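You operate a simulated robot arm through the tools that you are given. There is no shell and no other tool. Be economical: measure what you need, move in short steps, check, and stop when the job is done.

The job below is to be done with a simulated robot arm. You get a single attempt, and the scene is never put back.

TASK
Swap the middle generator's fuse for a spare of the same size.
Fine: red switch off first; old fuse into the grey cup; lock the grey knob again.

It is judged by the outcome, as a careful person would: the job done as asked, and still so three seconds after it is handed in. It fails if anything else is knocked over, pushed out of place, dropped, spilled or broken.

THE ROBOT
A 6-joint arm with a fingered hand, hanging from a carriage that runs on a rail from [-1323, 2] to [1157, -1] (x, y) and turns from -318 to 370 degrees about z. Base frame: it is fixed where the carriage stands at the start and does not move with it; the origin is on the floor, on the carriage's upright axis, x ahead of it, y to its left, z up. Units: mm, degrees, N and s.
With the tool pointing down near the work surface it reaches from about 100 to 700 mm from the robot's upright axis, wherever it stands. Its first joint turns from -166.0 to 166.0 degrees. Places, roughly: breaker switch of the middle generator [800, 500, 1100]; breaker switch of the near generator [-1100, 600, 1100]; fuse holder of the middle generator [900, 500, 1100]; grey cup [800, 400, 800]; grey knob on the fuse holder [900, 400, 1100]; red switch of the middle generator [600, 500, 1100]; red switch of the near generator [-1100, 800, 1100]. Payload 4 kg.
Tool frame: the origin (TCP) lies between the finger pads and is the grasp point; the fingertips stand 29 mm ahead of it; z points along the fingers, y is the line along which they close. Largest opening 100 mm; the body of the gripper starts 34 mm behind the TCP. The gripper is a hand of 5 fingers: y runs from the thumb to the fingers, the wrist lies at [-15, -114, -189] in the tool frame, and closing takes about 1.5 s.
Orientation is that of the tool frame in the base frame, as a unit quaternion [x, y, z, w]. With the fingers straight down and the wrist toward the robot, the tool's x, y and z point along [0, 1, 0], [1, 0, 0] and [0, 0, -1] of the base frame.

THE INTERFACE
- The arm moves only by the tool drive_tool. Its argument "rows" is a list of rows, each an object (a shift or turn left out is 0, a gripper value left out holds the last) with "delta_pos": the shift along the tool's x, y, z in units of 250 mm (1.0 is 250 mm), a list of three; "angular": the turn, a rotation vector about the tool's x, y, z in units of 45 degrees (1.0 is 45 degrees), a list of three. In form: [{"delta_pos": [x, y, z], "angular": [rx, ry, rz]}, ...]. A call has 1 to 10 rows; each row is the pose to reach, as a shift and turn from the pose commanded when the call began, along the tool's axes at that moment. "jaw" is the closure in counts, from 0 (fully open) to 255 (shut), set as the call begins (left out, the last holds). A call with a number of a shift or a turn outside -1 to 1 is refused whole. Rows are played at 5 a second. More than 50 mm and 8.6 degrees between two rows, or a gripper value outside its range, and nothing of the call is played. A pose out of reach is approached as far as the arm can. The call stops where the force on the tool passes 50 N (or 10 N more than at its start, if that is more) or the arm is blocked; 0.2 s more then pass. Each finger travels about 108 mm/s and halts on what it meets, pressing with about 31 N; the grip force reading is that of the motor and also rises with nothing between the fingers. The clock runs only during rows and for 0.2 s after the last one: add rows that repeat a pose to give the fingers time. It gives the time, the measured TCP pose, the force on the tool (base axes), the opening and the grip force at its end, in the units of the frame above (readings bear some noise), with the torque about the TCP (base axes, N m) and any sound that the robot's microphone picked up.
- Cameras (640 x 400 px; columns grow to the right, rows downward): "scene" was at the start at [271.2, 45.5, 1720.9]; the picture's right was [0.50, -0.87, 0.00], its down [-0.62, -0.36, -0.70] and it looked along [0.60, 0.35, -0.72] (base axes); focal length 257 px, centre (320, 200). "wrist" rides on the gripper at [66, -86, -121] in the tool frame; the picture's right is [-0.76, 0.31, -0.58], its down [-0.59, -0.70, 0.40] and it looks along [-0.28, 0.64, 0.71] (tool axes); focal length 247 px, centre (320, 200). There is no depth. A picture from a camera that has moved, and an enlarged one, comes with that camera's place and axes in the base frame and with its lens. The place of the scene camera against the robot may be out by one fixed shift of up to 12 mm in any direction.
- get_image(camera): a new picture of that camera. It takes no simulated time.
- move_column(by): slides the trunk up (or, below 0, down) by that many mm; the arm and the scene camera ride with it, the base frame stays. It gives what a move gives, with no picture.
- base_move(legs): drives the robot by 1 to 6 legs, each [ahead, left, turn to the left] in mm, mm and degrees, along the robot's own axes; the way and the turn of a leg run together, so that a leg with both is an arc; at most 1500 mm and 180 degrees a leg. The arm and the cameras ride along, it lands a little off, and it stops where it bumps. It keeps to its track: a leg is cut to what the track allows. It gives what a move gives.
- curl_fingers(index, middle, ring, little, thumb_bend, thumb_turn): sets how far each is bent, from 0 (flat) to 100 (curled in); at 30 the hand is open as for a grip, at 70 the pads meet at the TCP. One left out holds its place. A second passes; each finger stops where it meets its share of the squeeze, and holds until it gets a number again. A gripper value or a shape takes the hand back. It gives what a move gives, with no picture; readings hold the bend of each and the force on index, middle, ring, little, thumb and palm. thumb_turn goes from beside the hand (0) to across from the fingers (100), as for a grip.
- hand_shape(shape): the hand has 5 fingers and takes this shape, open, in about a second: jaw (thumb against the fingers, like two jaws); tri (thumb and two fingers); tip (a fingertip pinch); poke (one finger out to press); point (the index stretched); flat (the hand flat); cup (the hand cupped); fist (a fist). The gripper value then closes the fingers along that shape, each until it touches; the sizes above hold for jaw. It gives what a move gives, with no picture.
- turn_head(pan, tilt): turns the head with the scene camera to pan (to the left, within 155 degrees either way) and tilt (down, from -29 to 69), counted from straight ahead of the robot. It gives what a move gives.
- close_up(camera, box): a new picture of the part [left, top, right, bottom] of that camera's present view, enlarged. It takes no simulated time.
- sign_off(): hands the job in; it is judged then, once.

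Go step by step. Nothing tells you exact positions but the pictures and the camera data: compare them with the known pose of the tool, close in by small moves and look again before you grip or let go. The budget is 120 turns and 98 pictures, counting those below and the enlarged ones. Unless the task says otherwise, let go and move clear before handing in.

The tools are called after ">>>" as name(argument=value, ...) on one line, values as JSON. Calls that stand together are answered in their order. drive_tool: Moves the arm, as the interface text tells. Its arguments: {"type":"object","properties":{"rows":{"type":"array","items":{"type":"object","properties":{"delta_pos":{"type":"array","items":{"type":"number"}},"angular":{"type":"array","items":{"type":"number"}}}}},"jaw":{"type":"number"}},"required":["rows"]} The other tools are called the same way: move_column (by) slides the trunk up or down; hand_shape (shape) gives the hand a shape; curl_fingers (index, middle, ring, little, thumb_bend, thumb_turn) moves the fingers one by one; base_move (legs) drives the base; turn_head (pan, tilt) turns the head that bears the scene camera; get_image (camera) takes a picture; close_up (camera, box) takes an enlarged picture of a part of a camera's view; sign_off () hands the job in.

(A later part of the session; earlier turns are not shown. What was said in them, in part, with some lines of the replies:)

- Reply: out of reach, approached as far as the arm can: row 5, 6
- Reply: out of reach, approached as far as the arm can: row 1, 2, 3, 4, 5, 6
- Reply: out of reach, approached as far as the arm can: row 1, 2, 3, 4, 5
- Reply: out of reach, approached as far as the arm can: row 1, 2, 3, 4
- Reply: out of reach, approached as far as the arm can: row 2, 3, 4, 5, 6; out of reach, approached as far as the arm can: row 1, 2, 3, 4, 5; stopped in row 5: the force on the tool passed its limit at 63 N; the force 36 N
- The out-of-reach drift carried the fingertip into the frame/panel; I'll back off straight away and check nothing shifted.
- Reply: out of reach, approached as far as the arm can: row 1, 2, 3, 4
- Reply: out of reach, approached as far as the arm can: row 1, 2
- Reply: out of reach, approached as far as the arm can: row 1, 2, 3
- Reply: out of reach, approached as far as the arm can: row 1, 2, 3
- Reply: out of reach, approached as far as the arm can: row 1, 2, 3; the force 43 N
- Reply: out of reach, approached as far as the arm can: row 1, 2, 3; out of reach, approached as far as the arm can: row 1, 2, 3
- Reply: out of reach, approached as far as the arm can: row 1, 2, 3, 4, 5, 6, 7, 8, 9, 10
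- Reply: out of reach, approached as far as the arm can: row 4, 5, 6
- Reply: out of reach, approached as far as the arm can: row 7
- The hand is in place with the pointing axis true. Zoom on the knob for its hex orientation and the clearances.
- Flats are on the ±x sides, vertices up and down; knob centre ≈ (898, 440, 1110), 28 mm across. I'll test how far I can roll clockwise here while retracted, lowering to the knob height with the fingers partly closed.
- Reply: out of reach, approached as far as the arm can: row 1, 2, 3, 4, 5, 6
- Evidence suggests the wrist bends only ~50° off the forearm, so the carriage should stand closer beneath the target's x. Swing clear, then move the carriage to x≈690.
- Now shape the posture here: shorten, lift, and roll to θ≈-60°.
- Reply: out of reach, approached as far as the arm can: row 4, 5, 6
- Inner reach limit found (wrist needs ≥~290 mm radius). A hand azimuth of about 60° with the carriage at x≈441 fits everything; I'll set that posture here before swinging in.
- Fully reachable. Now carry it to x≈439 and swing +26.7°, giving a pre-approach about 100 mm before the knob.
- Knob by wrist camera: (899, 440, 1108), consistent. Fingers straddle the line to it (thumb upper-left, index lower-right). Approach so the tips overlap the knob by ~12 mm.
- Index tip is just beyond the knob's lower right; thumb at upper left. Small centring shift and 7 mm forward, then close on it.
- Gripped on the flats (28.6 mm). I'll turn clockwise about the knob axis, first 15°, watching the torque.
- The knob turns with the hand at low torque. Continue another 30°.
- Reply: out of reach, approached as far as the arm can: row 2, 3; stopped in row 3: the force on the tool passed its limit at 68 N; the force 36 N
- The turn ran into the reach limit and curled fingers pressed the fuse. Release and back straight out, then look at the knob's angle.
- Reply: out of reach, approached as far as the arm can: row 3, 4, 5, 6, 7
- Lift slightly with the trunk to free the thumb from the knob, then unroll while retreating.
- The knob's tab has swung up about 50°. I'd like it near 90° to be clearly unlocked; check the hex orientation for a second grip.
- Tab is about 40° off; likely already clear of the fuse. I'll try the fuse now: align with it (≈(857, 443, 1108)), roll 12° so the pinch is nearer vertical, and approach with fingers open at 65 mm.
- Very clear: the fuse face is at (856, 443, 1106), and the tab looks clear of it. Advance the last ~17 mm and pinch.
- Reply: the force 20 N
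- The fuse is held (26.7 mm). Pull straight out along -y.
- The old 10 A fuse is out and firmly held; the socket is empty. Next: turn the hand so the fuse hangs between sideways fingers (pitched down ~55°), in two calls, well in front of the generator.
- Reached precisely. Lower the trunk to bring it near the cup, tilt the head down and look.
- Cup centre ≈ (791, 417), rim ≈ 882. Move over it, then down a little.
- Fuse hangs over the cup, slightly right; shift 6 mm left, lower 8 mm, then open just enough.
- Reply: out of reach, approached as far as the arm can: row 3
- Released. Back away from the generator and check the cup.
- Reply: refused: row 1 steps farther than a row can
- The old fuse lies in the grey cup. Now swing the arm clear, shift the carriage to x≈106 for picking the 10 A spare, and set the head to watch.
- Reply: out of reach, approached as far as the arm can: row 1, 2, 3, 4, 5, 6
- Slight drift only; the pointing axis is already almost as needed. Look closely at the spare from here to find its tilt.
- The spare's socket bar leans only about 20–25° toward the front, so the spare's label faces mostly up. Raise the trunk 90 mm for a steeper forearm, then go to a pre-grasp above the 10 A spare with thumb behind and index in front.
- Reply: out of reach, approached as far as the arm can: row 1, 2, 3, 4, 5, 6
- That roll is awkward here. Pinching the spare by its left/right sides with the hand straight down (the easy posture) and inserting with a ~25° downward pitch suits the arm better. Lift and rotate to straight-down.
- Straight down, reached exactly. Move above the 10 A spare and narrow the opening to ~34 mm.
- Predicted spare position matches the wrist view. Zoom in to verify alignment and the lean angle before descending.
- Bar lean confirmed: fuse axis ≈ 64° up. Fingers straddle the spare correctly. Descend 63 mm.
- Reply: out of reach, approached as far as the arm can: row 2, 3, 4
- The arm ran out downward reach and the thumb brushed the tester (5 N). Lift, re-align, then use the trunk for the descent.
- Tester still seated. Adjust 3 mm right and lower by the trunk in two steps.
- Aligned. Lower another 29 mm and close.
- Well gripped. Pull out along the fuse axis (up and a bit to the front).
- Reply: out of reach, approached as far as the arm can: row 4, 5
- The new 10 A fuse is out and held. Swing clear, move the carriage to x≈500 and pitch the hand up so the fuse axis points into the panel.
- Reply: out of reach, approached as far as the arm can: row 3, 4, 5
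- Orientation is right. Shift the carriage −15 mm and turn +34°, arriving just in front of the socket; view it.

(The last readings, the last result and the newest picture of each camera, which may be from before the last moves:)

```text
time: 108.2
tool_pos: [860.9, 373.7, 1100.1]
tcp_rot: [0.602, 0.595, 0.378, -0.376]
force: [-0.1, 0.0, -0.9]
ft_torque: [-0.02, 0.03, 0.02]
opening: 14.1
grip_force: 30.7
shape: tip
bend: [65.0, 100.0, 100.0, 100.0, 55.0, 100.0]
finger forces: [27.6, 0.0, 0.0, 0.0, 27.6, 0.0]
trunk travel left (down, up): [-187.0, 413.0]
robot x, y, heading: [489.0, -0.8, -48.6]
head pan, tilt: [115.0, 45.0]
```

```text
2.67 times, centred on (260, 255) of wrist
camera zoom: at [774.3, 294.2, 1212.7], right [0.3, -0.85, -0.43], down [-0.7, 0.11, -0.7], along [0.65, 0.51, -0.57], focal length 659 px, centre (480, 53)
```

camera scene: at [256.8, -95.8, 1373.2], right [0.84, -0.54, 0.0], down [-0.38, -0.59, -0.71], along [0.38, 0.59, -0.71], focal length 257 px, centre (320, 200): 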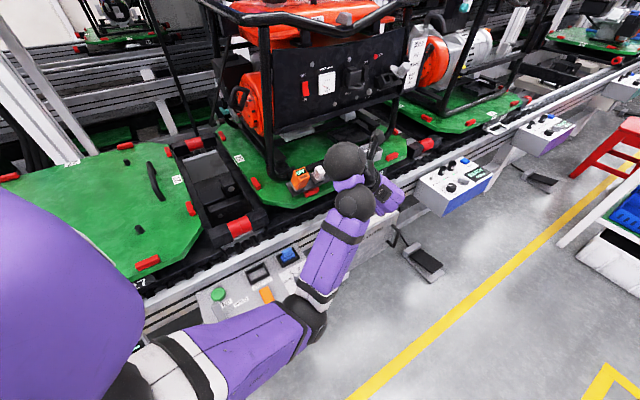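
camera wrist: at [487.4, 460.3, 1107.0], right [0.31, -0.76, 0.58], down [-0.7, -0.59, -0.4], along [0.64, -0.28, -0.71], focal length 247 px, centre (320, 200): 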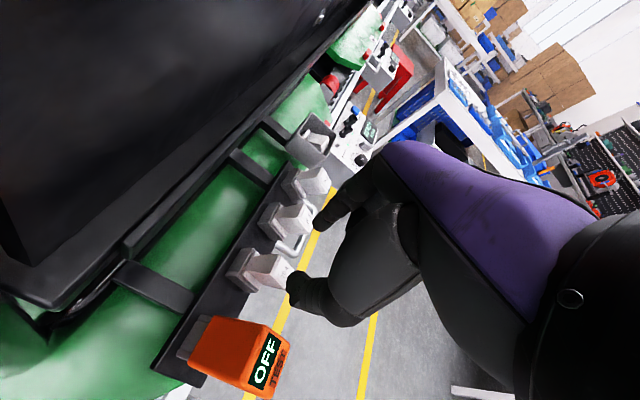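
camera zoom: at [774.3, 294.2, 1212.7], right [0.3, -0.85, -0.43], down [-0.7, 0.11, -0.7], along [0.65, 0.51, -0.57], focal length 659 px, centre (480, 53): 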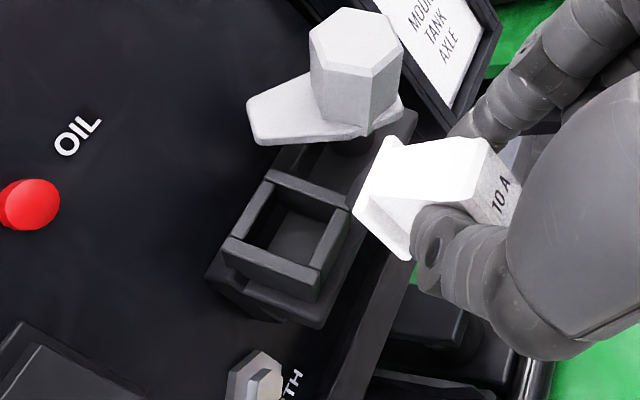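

Important finding: from this view the fuse socket and knob axes are not level but lean ~56° up (socket centre ≈ (856, 459, 1082)). With my present grip the hand would hit the top tube when aligned, so I'll set the spare back into its socket and regrip it with the hand leaning back more. First swing clear and return to straight-down.

>>> base_move(legs=[[0, 0, -34.2]])

>>> drive_tool(rows=[{"angular": [0.013, -0.142, -0.02]}, {"angular": [0.025, -0.285, -0.04]}, {"angular": [0.038, -0.427, -0.061]}, {"angular": [0.05, -0.57, -0.081]}, {"angular": [0.063, -0.712, -0.101]}])

>>> drive_tool(rows=[{"angular": [0.013, -0.142, -0.02]}, {"angular": [0.025, -0.285, -0.04]}, {"angular": [0.038, -0.427, -0.061]}, {"angular": [0.05, -0.57, -0.081]}, {"angular": [0.063, -0.712, -0.101]}])

```text
time: 110.3
tool_pos: [1006.3, 98.8, 1102.0]
tcp_rot: [0.751, 0.39, 0.472, -0.247]
force: [0.0, 0.2, -0.7]
ft_torque: [0.01, 0.0, 0.01]
opening: 13.9
grip_force: 31.0
shape: tip
bend: [65.0, 100.0, 100.0, 100.0, 56.0, 100.0]
finger forces: [27.6, 0.0, 0.0, 0.0, 27.5, 0.0]
trunk travel left (down, up): [-187.0, 413.0]
robot x, y, heading: [489.4, -4.3, -83.0]
head pan, tilt: [115.0, 45.0]
```

```text
time: 111.5
tool_pos: [1008.4, 98.8, 1100.6]
tcp_rot: [0.83, 0.483, 0.247, -0.129]
force: [-0.1, -0.1, -0.4]
ft_torque: [0.01, 0.02, 0.02]
opening: 14.2
grip_force: 30.9
shape: tip
bend: [65.0, 100.0, 100.0, 100.0, 73.0, 100.0]
finger forces: [27.6, 0.0, 0.0, 0.1, 27.6, 0.0]
trunk travel left (down, up): [-187.0, 413.0]
robot x, y, heading: [492.3, -0.2, -83.2]
head pan, tilt: [115.0, 45.0]
```

```text
time: 112.7
tool_pos: [1088.7, 72.6, 1022.2]
tcp_rot: [0.84, 0.543, 0.009, -0.003]
force: [-0.3, 0.5, -0.2]
ft_torque: [0.0, 0.0, -0.01]
opening: 14.2
grip_force: 31.1
shape: tip
bend: [65.0, 100.0, 100.0, 100.0, 73.0, 100.0]
finger forces: [27.6, 0.0, 0.1, 0.1, 27.6, 0.1]
out of reach, approached as far as the arm can: row 1, 2, 3, 4, 5
trunk travel left (down, up): [-187.0, 413.0]
robot x, y, heading: [495.0, 0.8, -83.1]
head pan, tilt: [115.0, 45.0]
```

Straight-down again. Yaw by 10°, move the carriage back to x≈120 and swing in above the empty 10 A socket.

>>> drive_tool(rows=[{"angular": [0, 0, 0.12]}, {"angular": [0, 0, 0.225]}])

>>> base_move(legs=[[-45, -369, 0], [0, 0, 34.3]])

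```text
time: 113.3
tool_pos: [1122.6, 59.0, 997.7]
tcp_rot: [0.885, 0.465, 0.005, -0.005]
force: [-0.3, -0.3, -0.3]
ft_torque: [0.0, -0.01, 0.01]
opening: 13.8
grip_force: 30.7
shape: tip
bend: [65.0, 100.0, 100.0, 100.0, 73.0, 100.0]
finger forces: [27.6, 0.0, 0.1, 0.1, 27.6, 0.1]
out of reach, approached as far as the arm can: row 1, 2
trunk travel left (down, up): [-187.0, 413.0]
robot x, y, heading: [489.4, 0.6, -83.0]
head pan, tilt: [115.0, 45.0]
```

```text
time: 117.5
tool_pos: [607.0, 408.0, 998.1]
tcp_rot: [0.708, 0.706, 0.003, -0.005]
force: [-2.5, -10.2, -0.3]
ft_torque: [1.37, -0.19, 1.05]
opening: 13.8
grip_force: 30.7
shape: tip
bend: [65.0, 100.0, 100.0, 100.0, 73.0, 100.0]
finger forces: [27.5, 0.0, 0.0, 0.0, 27.5, 0.0]
trunk travel left (down, up): [-187.0, 413.0]
robot x, y, heading: [118.0, -0.8, -48.2]
head pan, tilt: [115.0, 45.0]
stopped in leg 2: the robot was blocked; the commanded pose is now the measured one
```

Something touched (10 N) at y=408. Back off 30 mm toward the front and take a look.

>>> drive_tool(rows=[{"delta_pos": [-0.06, 0, 0]}, {"delta_pos": [-0.12, 0, 0]}])

>>> turn_head(pan=105, tilt=45)

>>> get_image(camera="scene")

```text
time: 118.1
tool_pos: [610.4, 379.9, 995.8]
tcp_rot: [0.706, 0.708, 0.005, -0.008]
force: [-0.6, -0.5, -0.6]
ft_torque: [0.02, 0.01, 0.01]
opening: 13.9
grip_force: 30.6
shape: tip
bend: [65.0, 100.0, 100.0, 100.0, 73.0, 100.0]
finger forces: [27.5, 0.0, 0.1, 0.0, 27.5, 0.0]
out of reach, approached as far as the arm can: row 2
trunk travel left (down, up): [-187.0, 413.0]
robot x, y, heading: [120.9, -0.0, -48.3]
head pan, tilt: [115.0, 45.0]
```

```text
time: 118.8
tool_pos: [610.6, 380.6, 996.5]
tcp_rot: [0.706, 0.708, 0.006, -0.007]
force: [0.4, -0.1, 0.0]
ft_torque: [0.0, -0.03, 0.02]
opening: 14.0
grip_force: 30.8
shape: tip
bend: [65.0, 100.0, 100.0, 100.0, 73.0, 100.0]
finger forces: [27.5, 0.0, 0.1, 0.0, 27.6, 0.0]
trunk travel left (down, up): [-187.0, 413.0]
robot x, y, heading: [120.3, -0.0, -47.8]
head pan, tilt: [105.0, 45.0]
```

```text
6 pictures are left
camera scene: at [299.9, -75.3, 1484.2], right [0.84, -0.54, 0.0], down [-0.39, -0.59, -0.71], along [0.39, 0.59, -0.71], focal length 257 px, centre (320, 200)
```

scene: 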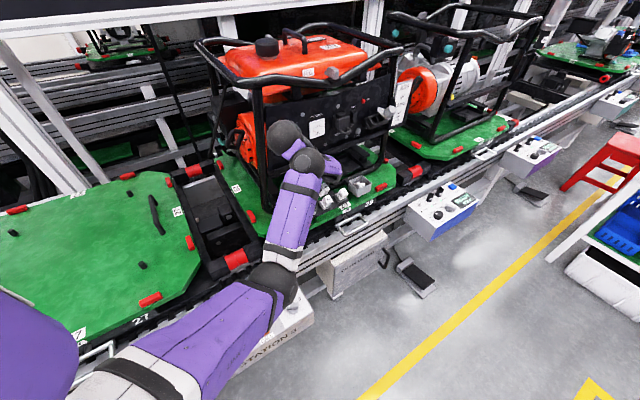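

The wrist housing had brushed the panel; hand at lower y is free. Move to the pre-insert point above the 10 A spare socket (572.6, 372, 985).

>>> drive_tool(rows=[{"delta_pos": [-0.017, -0.076, 0.02]}, {"delta_pos": [-0.034, -0.152, 0.046]}, {"delta_pos": [-0.034, -0.152, 0.046]}])

```text
time: 119.6
tool_pos: [587.5, 374.4, 969.2]
tcp_rot: [0.705, 0.709, 0.005, -0.008]
force: [-0.3, -0.1, 0.0]
ft_torque: [-0.02, 0.0, 0.0]
opening: 14.0
grip_force: 31.6
shape: tip
bend: [65.0, 100.0, 100.0, 100.0, 73.0, 100.0]
finger forces: [27.4, 0.0, 0.0, 0.0, 27.6, 0.0]
out of reach, approached as far as the arm can: row 1, 2, 3
trunk travel left (down, up): [-187.0, 413.0]
robot x, y, heading: [124.1, -0.5, -47.9]
head pan, tilt: [105.0, 45.0]
```

>>> base_move(legs=[[-10, -11, 0]])

>>> drive_tool(rows=[{}, {}])

```text
time: 120.4
tool_pos: [572.4, 375.2, 968.5]
tcp_rot: [0.706, 0.708, 0.004, -0.007]
force: [0.4, -1.0, -0.3]
ft_torque: [0.0, -0.01, 0.0]
opening: 14.0
grip_force: 31.2
shape: tip
bend: [65.0, 100.0, 100.0, 100.0, 73.0, 100.0]
finger forces: [27.4, 0.0, 0.1, 0.0, 27.6, 0.0]
trunk travel left (down, up): [-187.0, 413.0]
robot x, y, heading: [108.0, -1.2, -48.1]
head pan, tilt: [105.0, 45.0]
```

```text
time: 121.0
tool_pos: [572.4, 374.1, 969.3]
tcp_rot: [0.705, 0.709, 0.004, -0.007]
force: [-0.4, 0.2, 0.2]
ft_torque: [0.02, -0.03, 0.02]
opening: 14.0
grip_force: 30.8
shape: tip
bend: [65.0, 100.0, 100.0, 100.0, 73.0, 100.0]
finger forces: [27.5, 0.0, 0.0, 0.1, 27.5, 0.0]
trunk travel left (down, up): [-187.0, 413.0]
robot x, y, heading: [104.6, -1.6, -48.2]
head pan, tilt: [105.0, 45.0]
```

Right on the insertion line. Insert along the socket axis in small steps.

>>> drive_tool(rows=[{"delta_pos": [0.016, 0, 0.036]}, {"delta_pos": [0.031, 0, 0.071]}, {"delta_pos": [0.047, 0, 0.107]}, {"delta_pos": [0.062, 0, 0.142]}, {"delta_pos": [0.078, 0, 0.178]}, {"delta_pos": [0.078, 0, 0.178]}])

>>> close_up(camera="wrist", box=[200, 180, 400, 305])

```text
time: 122.4
tool_pos: [572.5, 395.1, 924.0]
tcp_rot: [0.706, 0.709, 0.006, -0.008]
force: [-1.8, -1.0, -0.3]
ft_torque: [0.03, 0.04, 0.01]
opening: 13.9
grip_force: 30.3
shape: tip
bend: [65.0, 100.0, 100.0, 100.0, 73.0, 100.0]
finger forces: [27.5, 0.0, 0.1, 0.1, 28.2, 0.0]
trunk travel left (down, up): [-187.0, 413.0]
robot x, y, heading: [104.5, 1.2, -47.8]
head pan, tilt: [105.0, 45.0]
```

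```text
3.20 times, centred on (300, 242) of wrist
camera zoom: at [488.4, 458.0, 1046.5], right [0.31, -0.77, 0.56], down [-0.7, -0.58, -0.41], along [0.64, -0.27, -0.72], focal length 790 px, centre (384, 64)
```

zoom: 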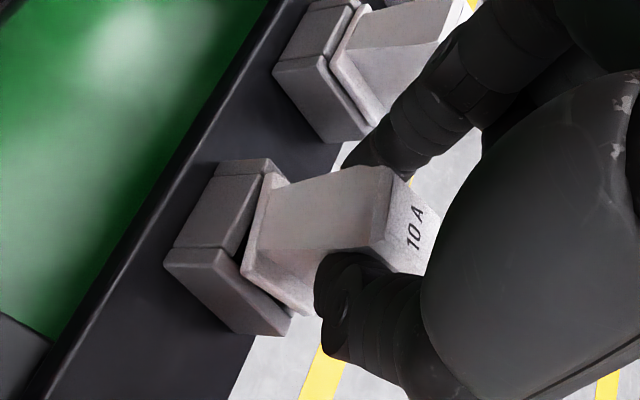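

It is in the socket, nearly seated. Press 4 mm more, then release and lift off.

>>> drive_tool(rows=[{"delta_pos": [0.0, 0, 0.012]}, {"delta_pos": [0.004, 0, 0.02]}])

>>> drive_tool(jaw=168, rows=[{}, {}, {}, {}, {}])

>>> move_column(by=75)

```text
time: 123.0
tool_pos: [573.3, 395.5, 921.2]
tcp_rot: [0.706, 0.708, 0.008, -0.006]
force: [-10.6, -12.1, 27.1]
ft_torque: [-0.27, 0.37, -0.21]
opening: 16.4
grip_force: 31.4
shape: tip
bend: [65.0, 100.0, 100.0, 100.0, 73.0, 100.0]
finger forces: [24.6, 0.1, 0.0, 0.1, 35.7, 0.0]
trunk travel left (down, up): [-187.0, 413.0]
robot x, y, heading: [104.6, 0.7, -48.3]
head pan, tilt: [105.0, 45.0]
```

```text
time: 124.2
tool_pos: [572.0, 398.1, 920.2]
tcp_rot: [0.706, 0.708, 0.004, -0.007]
force: [0.2, -0.5, 0.2]
ft_torque: [0.01, -0.01, -0.02]
opening: 33.7
grip_force: 0.0
shape: tip
bend: [52.0, 98.0, 99.0, 100.0, 44.0, 100.0]
finger forces: [0.0, 0.1, 0.0, 0.1, 0.0, 0.0]
trunk travel left (down, up): [-187.0, 413.0]
robot x, y, heading: [105.4, -1.6, -47.9]
head pan, tilt: [105.0, 45.0]
```

```text
time: 125.3
tool_pos: [572.4, 397.3, 994.5]
tcp_rot: [0.706, 0.708, 0.006, -0.008]
force: [0.0, 0.0, 0.8]
ft_torque: [0.02, 0.0, 0.01]
opening: 33.7
grip_force: 0.0
shape: tip
bend: [52.0, 98.0, 99.0, 100.0, 44.0, 100.0]
finger forces: [0.1, 0.1, 0.0, 0.1, 0.0, 0.0]
trunk travel left (down, up): [-262.0, 338.0]
robot x, y, heading: [106.3, -4.3, -48.0]
head pan, tilt: [105.0, 45.0]
```

Re-seated (27 N press). I'll regrip with the hand leaning 51° from vertical so that at the panel it stays clear of the top tube. Rotate up here while backing away.

>>> drive_tool(rows=[{"delta_pos": [-0.07, 0, -0.12], "angular": [0, 0.142, 0]}, {"delta_pos": [-0.14, 0, -0.24], "angular": [0, 0.285, 0]}, {"delta_pos": [-0.21, 0, -0.36], "angular": [0, 0.427, 0]}, {"delta_pos": [-0.272, 0, -0.48], "angular": [0, 0.57, 0]}])

>>> drive_tool(rows=[{"angular": [0, 0.142, 0]}, {"angular": [0, 0.285, 0]}, {"angular": [0, 0.427, 0]}, {"angular": [0, 0.563, 0]}, {"angular": [0, 0.563, 0]}])

```text
time: 126.3
tool_pos: [573.9, 327.7, 1112.3]
tcp_rot: [0.687, 0.688, 0.163, -0.165]
force: [0.7, -0.1, -0.6]
ft_torque: [0.01, 0.02, 0.0]
opening: 34.1
grip_force: 0.0
shape: tip
bend: [52.0, 98.0, 99.0, 100.0, 44.0, 100.0]
finger forces: [0.0, 0.1, 0.0, 0.1, 0.0, 0.0]
trunk travel left (down, up): [-262.0, 338.0]
robot x, y, heading: [107.2, 2.6, -48.1]
head pan, tilt: [105.0, 45.0]
```

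```text
time: 127.5
tool_pos: [572.6, 325.8, 1112.8]
tcp_rot: [0.636, 0.637, 0.307, -0.31]
force: [0.3, 0.0, 0.8]
ft_torque: [0.04, 0.06, 0.01]
opening: 34.0
grip_force: 0.1
shape: tip
bend: [52.0, 98.0, 99.0, 100.0, 44.0, 100.0]
finger forces: [0.0, 0.0, 0.1, 0.0, 0.0, 0.0]
trunk travel left (down, up): [-262.0, 338.0]
robot x, y, heading: [103.7, -0.1, -48.0]
head pan, tilt: [105.0, 45.0]
```

Reached exactly. Lower by the trunk and approach along the finger direction.

>>> move_column(by=-158)

>>> drive_tool(rows=[{"delta_pos": [-0.002, 0, 0.08]}, {"delta_pos": [-0.003, 0, 0.14]}, {"delta_pos": [-0.005, 0, 0.2]}])

```text
time: 129.3
tool_pos: [573.3, 326.9, 956.3]
tcp_rot: [0.636, 0.636, 0.307, -0.311]
force: [0.5, -0.5, 0.6]
ft_torque: [-0.01, 0.02, 0.03]
opening: 33.9
grip_force: 0.1
shape: tip
bend: [52.0, 98.0, 99.0, 100.0, 44.0, 100.0]
finger forces: [0.0, 0.1, 0.0, 0.1, 0.0, 0.1]
trunk travel left (down, up): [-104.0, 496.0]
robot x, y, heading: [106.9, 0.1, -48.2]
head pan, tilt: [105.0, 45.0]
```

```text
time: 130.1
tool_pos: [554.6, 354.8, 950.8]
tcp_rot: [0.639, 0.635, 0.304, -0.311]
force: [0.1, 0.8, -0.4]
ft_torque: [-0.01, 0.0, 0.02]
opening: 34.2
grip_force: 0.0
shape: tip
bend: [52.0, 98.0, 99.0, 100.0, 44.0, 100.0]
finger forces: [0.0, 0.0, 0.0, 0.1, 0.0, 0.0]
out of reach, approached as far as the arm can: row 1, 2, 3
trunk travel left (down, up): [-104.0, 496.0]
robot x, y, heading: [105.2, -1.8, -47.9]
head pan, tilt: [105.0, 45.0]
```

The arm can't go lower by itself in this lean; I'll align at height and descend with the trunk instead.

>>> move_column(by=12)

>>> drive_tool(rows=[{"delta_pos": [0.03, 0.036, 0.03]}, {"delta_pos": [0.059, 0.072, 0.061]}, {"delta_pos": [0.059, 0.072, 0.061]}])

```text
time: 130.7
tool_pos: [554.8, 355.5, 962.3]
tcp_rot: [0.637, 0.636, 0.304, -0.312]
force: [-0.3, 0.1, -0.4]
ft_torque: [0.01, -0.01, -0.02]
opening: 34.1
grip_force: 0.2
shape: tip
bend: [52.0, 98.0, 99.0, 100.0, 44.0, 100.0]
finger forces: [0.0, 0.0, 0.1, 0.1, 0.0, 0.1]
trunk travel left (down, up): [-116.0, 484.0]
robot x, y, heading: [108.3, 4.1, -48.1]
head pan, tilt: [105.0, 45.0]
```

```text
time: 131.5
tool_pos: [566.3, 372.3, 974.3]
tcp_rot: [0.64, 0.636, 0.301, -0.309]
force: [-0.7, -0.6, -0.3]
ft_torque: [-0.03, 0.02, -0.05]
opening: 34.1
grip_force: 0.1
shape: tip
bend: [52.0, 98.0, 99.0, 100.0, 44.0, 100.0]
finger forces: [0.0, 0.1, 0.0, 0.0, 0.0, 0.1]
out of reach, approached as far as the arm can: row 1, 2, 3
trunk travel left (down, up): [-116.0, 484.0]
robot x, y, heading: [104.7, -2.5, -48.0]
head pan, tilt: [105.0, 45.0]
```

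>>> base_move(legs=[[4, 5, 0]])

>>> move_column(by=-35)

>>> close_up(camera="wrist", box=[160, 180, 400, 330])

```text
time: 132.2
tool_pos: [572.1, 371.0, 974.3]
tcp_rot: [0.639, 0.636, 0.302, -0.31]
force: [1.5, -0.3, 0.3]
ft_torque: [-0.01, -0.03, 0.04]
opening: 34.1
grip_force: 0.0
shape: tip
bend: [52.0, 98.0, 99.0, 100.0, 44.0, 100.0]
finger forces: [0.0, 0.0, 0.1, 0.0, 0.1, 0.0]
trunk travel left (down, up): [-116.0, 484.0]
robot x, y, heading: [109.4, 1.9, -48.1]
head pan, tilt: [105.0, 45.0]
```

```text
time: 133.0
tool_pos: [572.7, 371.9, 938.8]
tcp_rot: [0.639, 0.635, 0.302, -0.31]
force: [-0.6, 0.2, -0.3]
ft_torque: [0.02, 0.03, 0.0]
opening: 33.8
grip_force: 0.0
shape: tip
bend: [52.0, 98.0, 99.0, 100.0, 44.0, 100.0]
finger forces: [0.1, 0.1, 0.0, 0.1, 0.0, 0.0]
trunk travel left (down, up): [-81.0, 519.0]
robot x, y, heading: [112.3, -1.5, -48.2]
head pan, tilt: [105.0, 45.0]
```

```text
2.67 times, centred on (280, 255) of wrist
camera zoom: at [488.2, 318.6, 1065.9], right [0.3, -0.92, -0.23], down [-0.71, -0.06, -0.7], along [0.63, 0.38, -0.67], focal length 659 px, centre (427, 53)
```

zoom: 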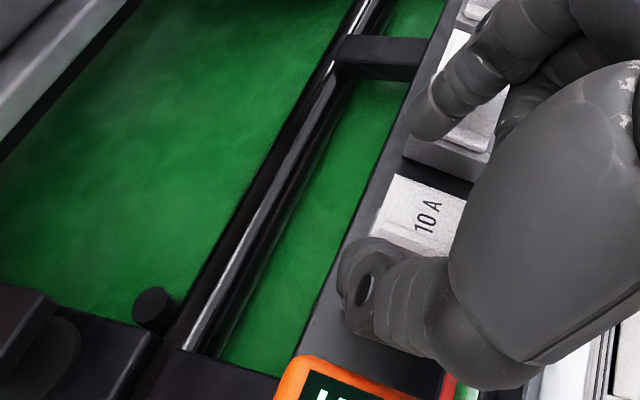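

The spare sits between thumb and index. Lower 25 mm more and close.

>>> move_column(by=-25)

>>> drive_tool(jaw=255, rows=[{}, {}, {}, {}, {}, {}])

```text
time: 133.7
tool_pos: [572.6, 372.3, 912.9]
tcp_rot: [0.639, 0.636, 0.302, -0.309]
force: [0.7, 0.5, 0.0]
ft_torque: [-0.02, 0.01, -0.01]
opening: 33.8
grip_force: 0.1
shape: tip
bend: [52.0, 98.0, 99.0, 100.0, 44.0, 100.0]
finger forces: [0.0, 0.1, 0.1, 0.0, 0.1, 0.1]
trunk travel left (down, up): [-56.0, 544.0]
robot x, y, heading: [112.1, 2.1, -48.1]
head pan, tilt: [105.0, 45.0]
```

```text
time: 135.1
tool_pos: [571.6, 372.6, 913.1]
tcp_rot: [0.64, 0.635, 0.302, -0.31]
force: [-1.0, -0.4, 0.4]
ft_torque: [-0.03, 0.01, 0.01]
opening: 13.8
grip_force: 31.0
shape: tip
bend: [64.0, 100.0, 100.0, 100.0, 58.0, 100.0]
finger forces: [28.0, 0.0, 0.1, 0.0, 28.0, 0.0]
trunk travel left (down, up): [-56.0, 544.0]
robot x, y, heading: [106.7, 0.5, -47.9]
head pan, tilt: [105.0, 45.0]
```

Gripped with the better lean. Pull out along the socket axis.

>>> drive_tool(rows=[{"delta_pos": [0.017, 0, -0.036]}, {"delta_pos": [0.035, 0, -0.072]}, {"delta_pos": [0.052, 0, -0.108]}, {"delta_pos": [0.07, 0, -0.144]}, {"delta_pos": [0.09, 0, -0.19]}, {"delta_pos": [0.1, 0, -0.28]}])

```text
time: 136.5
tool_pos: [572.7, 332.2, 978.3]
tcp_rot: [0.64, 0.636, 0.302, -0.308]
force: [-1.2, -0.5, -0.3]
ft_torque: [-0.01, -0.01, -0.01]
opening: 13.7
grip_force: 30.8
shape: tip
bend: [64.0, 100.0, 100.0, 100.0, 58.0, 100.0]
finger forces: [27.9, 0.0, 0.0, 0.0, 27.9, 0.0]
trunk travel left (down, up): [-56.0, 544.0]
robot x, y, heading: [113.5, -3.4, -48.1]
head pan, tilt: [105.0, 45.0]
```

Now raise the trunk, drive along the rail (hand stays at y≈332, free of everything), and then go to the pre-insert pose above/in front of the panel socket.

>>> move_column(by=184)

>>> base_move(legs=[[248, 276, 0]])

>>> drive_tool(rows=[{"delta_pos": [0, -0.12, 0], "angular": [0, 0.065, 0]}, {"delta_pos": [0, -0.24, 0], "angular": [0, 0.13, 0]}, {"delta_pos": [0, -0.35, 0], "angular": [0, 0.19, 0]}, {"delta_pos": [0, -0.35, 0], "angular": [0, 0.19, 0]}])

```text
time: 138.6
tool_pos: [572.4, 331.7, 1161.7]
tcp_rot: [0.639, 0.635, 0.303, -0.31]
force: [0.3, -0.4, -0.8]
ft_torque: [-0.01, 0.0, -0.03]
opening: 13.6
grip_force: 30.8
shape: tip
bend: [64.0, 100.0, 100.0, 100.0, 58.0, 100.0]
finger forces: [28.0, 0.0, 0.0, 0.0, 27.9, 0.0]
trunk travel left (down, up): [-240.0, 360.0]
robot x, y, heading: [113.4, -3.5, -48.3]
head pan, tilt: [105.0, 45.0]
```

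```text
time: 140.9
tool_pos: [944.8, 331.2, 1161.3]
tcp_rot: [0.641, 0.635, 0.302, -0.309]
force: [0.0, 0.7, -0.3]
ft_torque: [-0.01, 0.01, 0.01]
opening: 13.4
grip_force: 31.0
shape: tip
bend: [64.0, 100.0, 100.0, 100.0, 58.0, 100.0]
finger forces: [28.0, 0.0, 0.1, 0.0, 28.0, 0.1]
trunk travel left (down, up): [-240.0, 360.0]
robot x, y, heading: [482.7, -5.7, -48.4]
head pan, tilt: [105.0, 45.0]
```

```text
time: 141.9
tool_pos: [857.1, 330.3, 1164.5]
tcp_rot: [0.616, 0.61, 0.349, -0.356]
force: [-0.1, -0.9, -0.2]
ft_torque: [0.0, 0.02, -0.02]
opening: 13.4
grip_force: 30.8
shape: tip
bend: [64.0, 100.0, 100.0, 100.0, 58.0, 100.0]
finger forces: [28.0, 0.0, 0.0, 0.0, 28.0, 0.1]
trunk travel left (down, up): [-240.0, 360.0]
robot x, y, heading: [480.1, -1.9, -48.3]
head pan, tilt: [105.0, 45.0]
```

All reached. Advance to the pre-insert point and take one careful look.

>>> drive_tool(rows=[{"delta_pos": [0.06, -0.002, 0.108]}, {"delta_pos": [0.114, -0.004, 0.216]}, {"delta_pos": [0.114, -0.004, 0.216]}])

>>> close_up(camera="wrist", box=[140, 180, 380, 330])

```text
time: 142.7
tool_pos: [856.9, 390.7, 1160.9]
tcp_rot: [0.616, 0.61, 0.348, -0.357]
force: [0.0, 0.0, 0.9]
ft_torque: [0.04, -0.01, 0.01]
opening: 13.6
grip_force: 31.4
shape: tip
bend: [64.0, 100.0, 100.0, 100.0, 58.0, 100.0]
finger forces: [28.1, 0.0, 0.0, 0.0, 27.9, 0.1]
trunk travel left (down, up): [-240.0, 360.0]
robot x, y, heading: [485.3, 1.0, -48.2]
head pan, tilt: [105.0, 45.0]
```

```text
2.67 times, centred on (260, 255) of wrist
camera zoom: at [773.0, 319.8, 1279.5], right [0.3, -0.88, -0.37], down [-0.71, 0.05, -0.7], along [0.63, 0.47, -0.61], focal length 659 px, centre (480, 53)
```

zoom: 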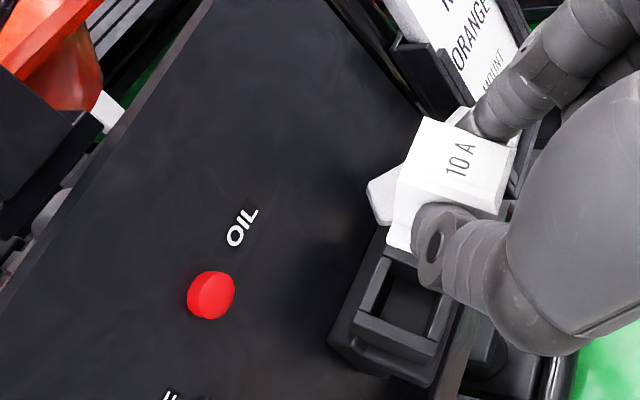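

Socket rim triangulates to (853, 459, 1082), matching the plan. Insert along the socket axis in small steps, nudging 2.5 mm left.

>>> drive_tool(rows=[{"delta_pos": [-0.017, -0.01, 0.036]}, {"delta_pos": [-0.033, -0.01, 0.072]}, {"delta_pos": [-0.05, -0.01, 0.108]}, {"delta_pos": [-0.066, -0.01, 0.144]}, {"delta_pos": [-0.083, -0.01, 0.18]}, {"delta_pos": [-0.1, -0.01, 0.217]}, {"delta_pos": [-0.1, -0.01, 0.217]}])

```text
time: 144.3
tool_pos: [851.6, 423.5, 1113.2]
tcp_rot: [0.616, 0.61, 0.348, -0.356]
force: [-4.1, -9.5, 12.0]
ft_torque: [0.13, 0.07, 0.06]
opening: 13.7
grip_force: 31.3
shape: tip
bend: [64.0, 100.0, 100.0, 100.0, 57.0, 100.0]
finger forces: [27.9, 0.0, 0.1, 0.1, 32.1, 0.0]
out of reach, approached as far as the arm can: row 6
trunk travel left (down, up): [-240.0, 360.0]
robot x, y, heading: [480.3, -0.6, -48.0]
head pan, tilt: [105.0, 45.0]
```

Almost at the computed seat with ~15 N along the axis. Check visually.

>>> close_up(camera="wrist", box=[160, 160, 380, 297])

```text
2.91 times, centred on (270, 228) of wrist
camera zoom: at [768.5, 352.3, 1230.4], right [0.3, -0.88, -0.37], down [-0.71, 0.05, -0.7], along [0.64, 0.47, -0.61], focal length 718 px, centre (466, 117)
```

zoom: 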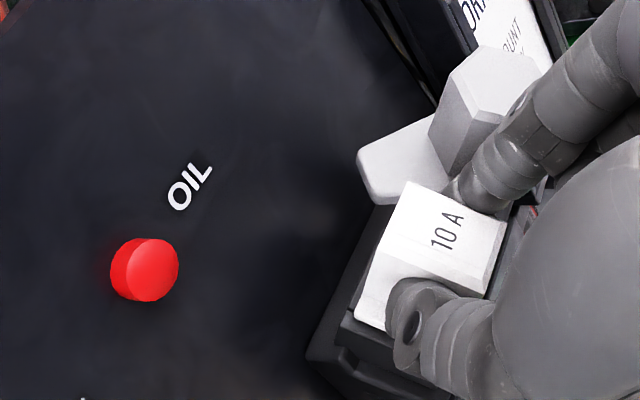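

Looks aligned over the socket. Press a few mm more to seat it fully.

>>> drive_tool(rows=[{"delta_pos": [-0.006, 0, 0.012]}, {"delta_pos": [-0.012, 0, 0.026]}, {"delta_pos": [-0.018, 0, 0.04]}])

```text
time: 145.1
tool_pos: [850.2, 425.3, 1111.3]
tcp_rot: [0.617, 0.61, 0.35, -0.353]
force: [1.2, -25.7, 25.3]
ft_torque: [0.24, -0.08, -0.12]
opening: 16.5
grip_force: 30.8
shape: tip
bend: [63.0, 100.0, 100.0, 100.0, 74.0, 100.0]
finger forces: [33.4, 0.0, 0.0, 0.0, 32.7, 0.0]
out of reach, approached as far as the arm can: row 1, 2, 3
trunk travel left (down, up): [-240.0, 360.0]
robot x, y, heading: [482.7, 0.1, -48.1]
head pan, tilt: [105.0, 45.0]
```

Seated firmly (36 N along the axis, same feel as in the spare socket). Release, back out along the fingers, and shift the carriage 51 mm right so the same arm posture faces the knob.

>>> drive_tool(jaw=163, rows=[{}, {}, {}, {}, {}, {"delta_pos": [0.01, 0, -0.06]}, {"delta_pos": [0.02, 0, -0.14]}, {"delta_pos": [0.02, 0, -0.24]}, {"delta_pos": [0.02, 0, -0.32]}])

>>> base_move(legs=[[34, 38, 0]])

```text
time: 147.1
tool_pos: [847.5, 361.1, 1153.9]
tcp_rot: [0.616, 0.61, 0.349, -0.356]
force: [0.0, 0.1, 0.2]
ft_torque: [0.0, 0.0, 0.0]
opening: 36.0
grip_force: 0.0
shape: tip
bend: [50.0, 98.0, 99.0, 100.0, 43.0, 100.0]
finger forces: [0.0, 0.1, 0.0, 0.0, 0.0, 0.1]
trunk travel left (down, up): [-240.0, 360.0]
robot x, y, heading: [480.3, 1.0, -48.4]
head pan, tilt: [105.0, 45.0]
```

```text
time: 148.1
tool_pos: [899.2, 361.4, 1153.6]
tcp_rot: [0.616, 0.61, 0.349, -0.356]
force: [0.1, 0.0, -0.5]
ft_torque: [0.03, 0.0, 0.0]
opening: 36.1
grip_force: 0.0
shape: tip
bend: [50.0, 98.0, 99.0, 100.0, 43.0, 100.0]
finger forces: [0.0, 0.0, 0.1, 0.1, 0.0, 0.0]
trunk travel left (down, up): [-240.0, 360.0]
robot x, y, heading: [532.8, -1.3, -48.4]
head pan, tilt: [105.0, 45.0]
```

Use one picture to verify the fuse seat and measure the knob.

>>> close_up(camera="wrist", box=[190, 180, 370, 292])

```text
3.56 times, centred on (280, 236) of wrist
camera zoom: at [814.5, 289.9, 1271.8], right [0.3, -0.88, -0.37], down [-0.71, 0.05, -0.7], along [0.63, 0.47, -0.61], focal length 878 px, centre (462, 72)
```

zoom: 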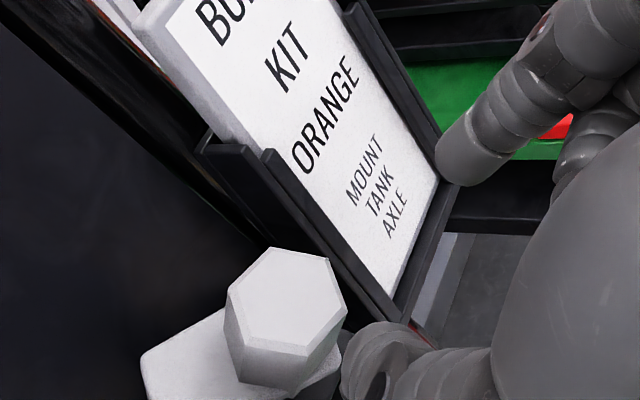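

Knob face centre is confirmed at (903, 440, 1108.5); its flats are close to ±x and the tab is ~60° from locked. Approach with a 32 mm opening and grip.

>>> drive_tool(jaw=173, rows=[{"delta_pos": [-0.018, 0.011, 0.1]}, {"delta_pos": [-0.018, 0.011, 0.18]}, {"delta_pos": [-0.018, 0.011, 0.24]}, {"delta_pos": [-0.018, 0.011, 0.286]}])

>>> drive_tool(jaw=255, rows=[{}, {}, {}, {}, {}])

```text
time: 149.1
tool_pos: [899.1, 421.0, 1114.0]
tcp_rot: [0.616, 0.61, 0.349, -0.356]
force: [0.6, -1.7, 1.5]
ft_torque: [0.04, 0.01, -0.04]
opening: 31.9
grip_force: 0.0
shape: tip
bend: [52.0, 98.0, 99.0, 100.0, 44.0, 100.0]
finger forces: [0.0, 0.1, 0.1, 0.0, 2.7, 0.0]
trunk travel left (down, up): [-240.0, 360.0]
robot x, y, heading: [536.8, -3.0, -48.0]
head pan, tilt: [105.0, 45.0]
```

```text
time: 150.3
tool_pos: [899.6, 420.8, 1113.6]
tcp_rot: [0.615, 0.611, 0.349, -0.356]
force: [1.1, 0.8, 0.4]
ft_torque: [0.01, 0.0, -0.07]
opening: 23.9
grip_force: 31.3
shape: tip
bend: [62.0, 100.0, 100.0, 100.0, 48.0, 100.0]
finger forces: [27.0, 0.0, 0.0, 0.1, 26.3, 0.0]
trunk travel left (down, up): [-240.0, 360.0]
robot x, y, heading: [534.2, -3.6, -47.7]
head pan, tilt: [105.0, 45.0]
```

Gripped. Turn counter-clockwise about the knob's leaning axis by ~22°.

>>> drive_tool(rows=[{"delta_pos": [0, 0.006, 0], "angular": [0.07, 0, -0.147]}, {"delta_pos": [0, 0.012, 0], "angular": [0.141, 0, -0.293]}, {"delta_pos": [0.002, 0.019, 0], "angular": [0.212, 0, -0.44]}])

```text
time: 151.1
tool_pos: [876.6, 402.9, 1159.2]
tcp_rot: [0.472, 0.735, 0.349, -0.339]
force: [0.7, 0.2, 0.3]
ft_torque: [0.01, -0.02, -0.02]
opening: 15.3
grip_force: 30.9
shape: tip
bend: [72.0, 100.0, 100.0, 100.0, 84.0, 100.0]
finger forces: [0.1, 0.0, 0.0, 0.0, 0.0, 0.0]
out of reach, approached as far as the arm can: row 1, 2, 3
trunk travel left (down, up): [-240.0, 360.0]
robot x, y, heading: [532.2, 1.6, -48.1]
head pan, tilt: [105.0, 45.0]
```

The arm ran out of reach and slipped off. The carriage should stand further right for this turning direction. Back out, open, and shift it by +92 mm, with the trunk a bit lower.

>>> move_column(by=8)

>>> drive_tool(jaw=173, rows=[{"delta_pos": [-0.05, -0.035, -0.1]}, {"delta_pos": [-0.11, -0.075, -0.2]}, {"delta_pos": [-0.11, -0.075, -0.2]}, {"delta_pos": [-0.11, -0.075, -0.2]}])

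>>> base_move(legs=[[61, 68, 0]])

```text
time: 151.6
tool_pos: [877.6, 403.3, 1164.8]
tcp_rot: [0.474, 0.735, 0.348, -0.339]
force: [-0.6, -0.2, 0.4]
ft_torque: [0.0, 0.0, 0.01]
opening: 15.2
grip_force: 31.3
shape: tip
bend: [72.0, 100.0, 100.0, 100.0, 84.0, 100.0]
finger forces: [0.1, 0.1, 0.1, 0.1, 0.0, 0.0]
trunk travel left (down, up): [-248.0, 352.0]
robot x, y, heading: [536.4, -0.5, -48.5]
head pan, tilt: [105.0, 45.0]
```

```text
time: 152.6
tool_pos: [878.1, 343.4, 1165.8]
tcp_rot: [0.474, 0.734, 0.348, -0.339]
force: [-0.5, -0.3, 0.1]
ft_torque: [0.0, -0.03, -0.01]
opening: 31.9
grip_force: 0.0
shape: tip
bend: [53.0, 98.0, 99.0, 100.0, 44.0, 100.0]
finger forces: [0.1, 0.1, 0.0, 0.1, 0.0, 0.1]
trunk travel left (down, up): [-248.0, 352.0]
robot x, y, heading: [534.7, -2.6, -48.0]
head pan, tilt: [105.0, 45.0]
```

```text
time: 153.8
tool_pos: [969.1, 342.8, 1166.6]
tcp_rot: [0.474, 0.734, 0.348, -0.338]
force: [0.0, -0.4, 0.2]
ft_torque: [0.04, 0.03, 0.01]
opening: 31.9
grip_force: 0.0
shape: tip
bend: [53.0, 98.0, 99.0, 100.0, 44.0, 100.0]
finger forces: [0.0, 0.0, 0.0, 0.0, 0.0, 0.0]
trunk travel left (down, up): [-248.0, 352.0]
robot x, y, heading: [624.1, 0.4, -48.4]
head pan, tilt: [105.0, 45.0]
```

>>> move_column(by=-60)

>>> drive_tool(rows=[{"delta_pos": [0.065, -0.049, -0.007], "angular": [-0.053, 0, 0.11]}, {"delta_pos": [0.13, -0.098, -0.013], "angular": [-0.106, 0, 0.22]}, {"delta_pos": [0.196, -0.148, -0.02], "angular": [-0.159, 0, 0.33]}, {"delta_pos": [0.261, -0.197, -0.026], "angular": [-0.212, 0, 0.44]}, {"delta_pos": [0.261, -0.197, -0.026], "angular": [-0.212, 0, 0.44]}])

```text
time: 154.8
tool_pos: [968.9, 343.9, 1106.0]
tcp_rot: [0.474, 0.735, 0.348, -0.338]
force: [-0.3, 0.1, 0.3]
ft_torque: [0.0, -0.01, 0.02]
opening: 31.6
grip_force: 0.1
shape: tip
bend: [53.0, 98.0, 99.0, 100.0, 44.0, 100.0]
finger forces: [0.0, 0.0, 0.1, 0.0, 0.0, 0.0]
trunk travel left (down, up): [-188.0, 412.0]
robot x, y, heading: [622.8, -3.0, -48.2]
head pan, tilt: [105.0, 45.0]
```

```text
time: 155.9
tool_pos: [922.1, 374.0, 1155.5]
tcp_rot: [0.62, 0.611, 0.344, -0.353]
force: [0.5, 0.4, 0.5]
ft_torque: [0.01, 0.01, -0.03]
opening: 32.0
grip_force: 0.1
shape: tip
bend: [53.0, 98.0, 99.0, 100.0, 44.0, 100.0]
finger forces: [0.0, 0.0, 0.0, 0.0, 0.0, 0.0]
out of reach, approached as far as the arm can: row 2, 3, 4, 5
trunk travel left (down, up): [-188.0, 412.0]
robot x, y, heading: [624.7, -4.2, -48.4]
head pan, tilt: [105.0, 45.0]
```

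Commanded pose is on the knob line; advancing along it should come within reach.

>>> drive_tool(rows=[{"delta_pos": [0, 0, 0.1]}, {"delta_pos": [0, 0, 0.18]}, {"delta_pos": [0, 0, 0.24]}, {"delta_pos": [0, 0, 0.28]}, {"delta_pos": [0, 0, 0.28]}])

```text
time: 156.7
tool_pos: [923.5, 414.2, 1136.3]
tcp_rot: [0.616, 0.607, 0.356, -0.356]
force: [-4.1, -21.9, 18.3]
ft_torque: [0.02, 0.43, 0.52]
opening: 35.9
grip_force: 0.1
shape: tip
bend: [53.0, 98.0, 99.0, 99.0, 77.0, 100.0]
finger forces: [0.0, 0.0, 0.0, 0.0, 26.9, 0.0]
trunk travel left (down, up): [-188.0, 412.0]
robot x, y, heading: [627.2, 0.3, -48.0]
head pan, tilt: [105.0, 45.0]
stopped in row 3: the force on the tool passed its limit at 55 N (the readings are from after the stop); the commanded pose is now the measured one
```

The hand was 20 mm too far right and the thumb met the knob's face. Back off and shift the carriage −21 mm.

>>> drive_tool(rows=[{"delta_pos": [0.01, 0, -0.05]}, {"delta_pos": [0.02, 0, -0.09]}])

>>> base_move(legs=[[-14, -16, 0]])

```text
time: 157.3
tool_pos: [922.6, 400.1, 1149.8]
tcp_rot: [0.617, 0.608, 0.351, -0.355]
force: [0.5, 0.3, 0.4]
ft_torque: [0.01, -0.01, 0.02]
opening: 32.2
grip_force: 0.1
shape: tip
bend: [53.0, 98.0, 99.0, 99.0, 44.0, 100.0]
finger forces: [0.0, 0.0, 0.1, 0.1, 0.0, 0.0]
trunk travel left (down, up): [-188.0, 412.0]
robot x, y, heading: [624.7, -1.5, -48.4]
head pan, tilt: [105.0, 45.0]
```

```text
time: 158.1
tool_pos: [899.6, 398.4, 1149.9]
tcp_rot: [0.617, 0.608, 0.352, -0.355]
force: [0.2, -0.3, 0.1]
ft_torque: [0.02, -0.03, 0.02]
opening: 32.4
grip_force: 0.1
shape: tip
bend: [53.0, 98.0, 99.0, 99.0, 44.0, 100.0]
finger forces: [0.0, 0.1, 0.0, 0.1, 0.1, 0.1]
trunk travel left (down, up): [-188.0, 412.0]
robot x, y, heading: [603.6, 3.1, -48.3]
head pan, tilt: [105.0, 45.0]
```

>>> drive_tool(rows=[{"delta_pos": [-0.02, 0.012, 0.038]}, {"delta_pos": [-0.04, 0.012, 0.076]}, {"delta_pos": [-0.06, 0.012, 0.113]}, {"delta_pos": [-0.08, 0.012, 0.151]}, {"delta_pos": [-0.08, 0.012, 0.151]}])

```text
time: 159.3
tool_pos: [903.0, 420.0, 1115.5]
tcp_rot: [0.617, 0.608, 0.352, -0.355]
force: [-0.8, -1.0, 0.8]
ft_torque: [0.03, -0.02, 0.02]
opening: 32.6
grip_force: 0.0
shape: tip
bend: [53.0, 98.0, 99.0, 99.0, 45.0, 100.0]
finger forces: [0.0, 0.0, 0.0, 0.0, 0.8, 0.0]
trunk travel left (down, up): [-188.0, 412.0]
robot x, y, heading: [605.7, -1.1, -48.2]
head pan, tilt: [105.0, 45.0]
```

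On the knob. 5 mm deeper, grip, and turn.

>>> drive_tool(jaw=255, rows=[{"delta_pos": [-0.009, 0, 0.018]}, {"delta_pos": [-0.009, 0, 0.018]}, {"delta_pos": [-0.009, 0, 0.018]}, {"delta_pos": [-0.009, 0, 0.018]}, {"delta_pos": [-0.009, 0, 0.018]}])

>>> drive_tool(rows=[{"delta_pos": [0, 0.006, 0], "angular": [0.064, 0, -0.133]}, {"delta_pos": [0, 0.012, 0], "angular": [0.128, 0, -0.267]}, {"delta_pos": [0.002, 0.018, 0], "angular": [0.192, 0, -0.4]}])

```text
time: 160.5
tool_pos: [902.9, 422.2, 1110.9]
tcp_rot: [0.617, 0.608, 0.353, -0.354]
force: [-0.6, -17.6, 14.7]
ft_torque: [0.07, 0.28, 0.32]
opening: 22.4
grip_force: 31.1
shape: tip
bend: [65.0, 100.0, 100.0, 100.0, 44.0, 100.0]
finger forces: [26.1, 0.1, 0.1, 0.0, 37.0, 0.0]
trunk travel left (down, up): [-188.0, 412.0]
robot x, y, heading: [603.8, 2.9, -48.1]
head pan, tilt: [105.0, 45.0]
```

```text
time: 161.3
tool_pos: [905.5, 427.4, 1113.6]
tcp_rot: [0.484, 0.722, 0.357, -0.342]
force: [-3.7, 4.6, 10.8]
ft_torque: [0.3, -0.07, -0.06]
opening: 23.6
grip_force: 31.1
shape: tip
bend: [63.0, 100.0, 100.0, 100.0, 45.0, 98.0]
finger forces: [27.5, 0.0, 0.0, 0.0, 28.5, 0.0]
trunk travel left (down, up): [-188.0, 412.0]
robot x, y, heading: [606.8, -0.7, -48.0]
head pan, tilt: [105.0, 45.0]
```

The turn held with no slip. Continue another ~14° in this grip.

>>> drive_tool(rows=[{"delta_pos": [0, 0.006, 0], "angular": [0.067, 0, -0.14]}, {"delta_pos": [0.001, 0.012, 0], "angular": [0.134, 0, -0.28]}])

```text
time: 161.9
tool_pos: [901.1, 421.2, 1122.4]
tcp_rot: [0.388, 0.789, 0.349, -0.325]
force: [5.2, 21.9, 0.1]
ft_torque: [-0.2, -0.02, -0.29]
opening: 22.2
grip_force: 30.6
shape: tip
bend: [59.0, 100.0, 100.0, 100.0, 73.0, 100.0]
finger forces: [25.4, 0.0, 0.0, 0.1, 20.4, 0.0]
out of reach, approached as far as the arm can: row 2
trunk travel left (down, up): [-188.0, 412.0]
robot x, y, heading: [602.5, -1.8, -48.1]
head pan, tilt: [105.0, 45.0]
```

At the reach limit again (~34° turned). Release, back out along the knob axis and roll back to φ≈-15° for a second grip.

>>> drive_tool(jaw=173, rows=[{}, {}, {}, {"delta_pos": [0.03, -0.006, -0.053]}, {"delta_pos": [0.058, -0.011, -0.106]}, {"delta_pos": [0.058, -0.011, -0.106], "angular": [-0.078, 0, 0.163]}, {"delta_pos": [0.058, -0.011, -0.106], "angular": [-0.157, 0, 0.327]}, {"delta_pos": [0.058, -0.011, -0.106], "angular": [-0.235, 0, 0.49]}, {"delta_pos": [0.058, -0.011, -0.106], "angular": [-0.314, 0, 0.653]}, {"delta_pos": [0.058, -0.011, -0.106], "angular": [-0.392, 0, 0.817]}])

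>>> drive_tool(rows=[{"angular": [-0.06, 0, 0.125]}, {"angular": [-0.078, 0, 0.163]}, {"angular": [-0.078, 0, 0.163]}])

```text
time: 164.1
tool_pos: [898.7, 401.2, 1149.6]
tcp_rot: [0.659, 0.564, 0.349, -0.356]
force: [0.6, 0.0, 0.2]
ft_torque: [-0.03, 0.01, 0.0]
opening: 32.1
grip_force: 0.0
shape: tip
bend: [53.0, 98.0, 99.0, 100.0, 45.0, 100.0]
finger forces: [0.1, 0.1, 0.0, 0.0, 0.0, 0.1]
trunk travel left (down, up): [-188.0, 412.0]
robot x, y, heading: [604.1, 0.9, -48.0]
head pan, tilt: [105.0, 45.0]
```

```text
time: 164.9
tool_pos: [899.2, 401.8, 1148.9]
tcp_rot: [0.702, 0.51, 0.343, -0.36]
force: [-0.9, -0.8, -0.4]
ft_torque: [-0.04, 0.02, 0.0]
opening: 32.3
grip_force: 0.0
shape: tip
bend: [53.0, 98.0, 99.0, 100.0, 45.0, 100.0]
finger forces: [0.1, 0.0, 0.0, 0.0, 0.0, 0.0]
trunk travel left (down, up): [-188.0, 412.0]
robot x, y, heading: [605.3, -2.8, -48.1]
head pan, tilt: [105.0, 45.0]
```

Second approach along the axis and grip.

>>> drive_tool(rows=[{"delta_pos": [-0.023, 0.002, 0.037]}, {"delta_pos": [-0.046, 0.002, 0.074]}, {"delta_pos": [-0.069, 0.002, 0.11]}, {"delta_pos": [-0.091, 0.002, 0.147]}, {"delta_pos": [-0.091, 0.002, 0.147]}])

>>> drive_tool(jaw=255, rows=[{}, {}, {}, {}, {}])

```text
time: 166.1
tool_pos: [898.3, 419.3, 1114.1]
tcp_rot: [0.703, 0.51, 0.343, -0.359]
force: [0.8, -8.1, 8.1]
ft_torque: [0.11, 0.27, 0.28]
opening: 31.7
grip_force: 0.2
shape: tip
bend: [53.0, 98.0, 99.0, 100.0, 45.0, 100.0]
finger forces: [0.0, 0.0, 0.0, 0.0, 12.3, 0.1]
trunk travel left (down, up): [-188.0, 412.0]
robot x, y, heading: [601.0, -1.0, -48.0]
head pan, tilt: [105.0, 45.0]
```

```text
time: 167.3
tool_pos: [896.9, 419.6, 1112.1]
tcp_rot: [0.703, 0.511, 0.341, -0.358]
force: [-0.1, -3.0, 2.6]
ft_torque: [0.02, 0.05, -0.08]
opening: 21.6
grip_force: 31.4
shape: tip
bend: [64.0, 100.0, 100.0, 100.0, 46.0, 100.0]
finger forces: [27.8, 0.0, 0.1, 0.0, 29.5, 0.0]
trunk travel left (down, up): [-188.0, 412.0]
robot x, y, heading: [603.3, -1.2, -48.3]
head pan, tilt: [105.0, 45.0]
```

Gripped. Turn counter-clockwise ~36°.

>>> drive_tool(rows=[{"delta_pos": [0.002, 0.006, 0.001], "angular": [0.069, 0, -0.144]}, {"delta_pos": [0.003, 0.012, 0.002], "angular": [0.138, 0, -0.288]}, {"delta_pos": [0.005, 0.019, 0.002], "angular": [0.208, 0, -0.432]}, {"delta_pos": [0.006, 0.025, 0.003], "angular": [0.277, 0, -0.576]}, {"delta_pos": [0.008, 0.031, 0.004], "angular": [0.346, 0, -0.72]}])

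```text
time: 168.5
tool_pos: [906.4, 418.2, 1109.3]
tcp_rot: [0.48, 0.727, 0.356, -0.338]
force: [5.0, -17.8, 0.3]
ft_torque: [-0.71, 0.05, -0.51]
opening: 20.3
grip_force: 31.5
shape: tip
bend: [63.0, 100.0, 100.0, 100.0, 51.0, 96.0]
finger forces: [45.5, 0.1, 0.1, 0.1, 23.3, 0.1]
trunk travel left (down, up): [-188.0, 412.0]
robot x, y, heading: [602.4, 3.0, -48.5]
head pan, tilt: [105.0, 45.0]
```

Noticeable resistance at the end, suggesting the stop. Release, back out along the axis and use the last picture on knob, tab and fuse together.

>>> drive_tool(jaw=165, rows=[{}, {}, {}, {"delta_pos": [0.03, 0, -0.063]}, {"delta_pos": [0.061, 0, -0.126]}, {"delta_pos": [0.061, 0, -0.126], "angular": [-0.064, 0, 0.133]}, {"delta_pos": [0.061, 0, -0.126], "angular": [-0.128, 0, 0.267]}, {"delta_pos": [0.061, 0, -0.126], "angular": [-0.192, 0, 0.4]}])

>>> close_up(camera="wrist", box=[150, 160, 390, 310])

```text
time: 170.3
tool_pos: [905.6, 402.7, 1141.1]
tcp_rot: [0.611, 0.614, 0.352, -0.355]
force: [0.2, 0.1, 0.1]
ft_torque: [0.02, -0.03, 0.0]
opening: 35.1
grip_force: 0.1
shape: tip
bend: [51.0, 98.0, 99.0, 100.0, 43.0, 100.0]
finger forces: [0.0, 0.0, 0.1, 0.0, 0.1, 0.1]
trunk travel left (down, up): [-188.0, 412.0]
robot x, y, heading: [603.2, -4.7, -48.1]
head pan, tilt: [105.0, 45.0]
```

```text
2.67 times, centred on (270, 235) of wrist
camera zoom: at [820.9, 329.9, 1257.6], right [0.31, -0.88, -0.37], down [-0.7, 0.05, -0.71], along [0.64, 0.48, -0.6], focal length 659 px, centre (453, 107)
```

zoom: 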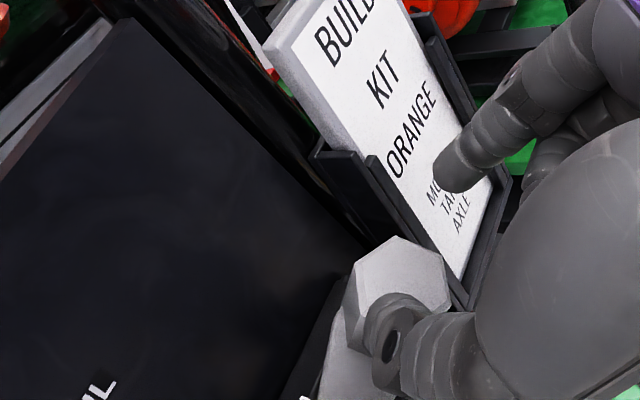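

The tab now points back over the fuse (locked), with the fuse's white edge next to it. Retreat clear of everything.

>>> drive_tool(rows=[{"delta_pos": [0.02, 0, -0.07]}, {"delta_pos": [0.04, 0, -0.14]}])

>>> base_move(legs=[[0, 0, -25]])

```text
time: 170.9
tool_pos: [904.9, 377.6, 1166.5]
tcp_rot: [0.61, 0.615, 0.353, -0.355]
force: [0.5, 0.2, -0.5]
ft_torque: [0.04, 0.0, -0.01]
opening: 35.0
grip_force: 0.1
shape: tip
bend: [51.0, 98.0, 99.0, 100.0, 43.0, 100.0]
finger forces: [0.1, 0.1, 0.1, 0.0, 0.0, 0.0]
trunk travel left (down, up): [-188.0, 412.0]
robot x, y, heading: [604.1, -1.9, -48.2]
head pan, tilt: [105.0, 45.0]
```

```text
time: 172.6
tool_pos: [1038.4, 212.3, 1167.8]
tcp_rot: [0.731, 0.465, 0.421, -0.268]
force: [-0.7, 0.4, -0.7]
ft_torque: [0.0, -0.03, -0.01]
opening: 35.1
grip_force: 0.1
shape: tip
bend: [51.0, 98.0, 99.0, 100.0, 43.0, 100.0]
finger forces: [0.0, 0.0, 0.0, 0.1, 0.0, 0.0]
trunk travel left (down, up): [-188.0, 412.0]
robot x, y, heading: [603.3, -2.1, -73.4]
head pan, tilt: [105.0, 45.0]
```

The red switch was off when I last saw it, the old fuse is in the grey cup, and the new 10 A fuse is pressed home. The knob is turned back and the arm is clear, so I'm handing in.

>>> sign_off()

```text
The job is handed in.
```

I swapped the middle generator's 10 A fuse for the 10 A spare and handed the job in. The red switch was turned off first, the old fuse is in the grey cup, and the grey knob is turned back over the new fuse.

- **Knob:** I judged it locked from the resistance at the end of the turn and from my last picture, which shows the tab only partly. It could be up to about 10° off.
- **Red switch:** it read OFF when I last saw it. The arm later brushed the generator's frame with about 10 N. The force readings put that contact on the left post rather than the switch, but I had no picture left to check.
- **New fuse:** I saw it lined up in the socket, then pressed it home with about 36 N. I only saw its edge after letting go.
- **Other contacts:** the thumb touched the orange tester lightly; it still looked in place afterwards. Early on, a fingertip hit the panel or frame with about 63 N, and nothing looked moved.
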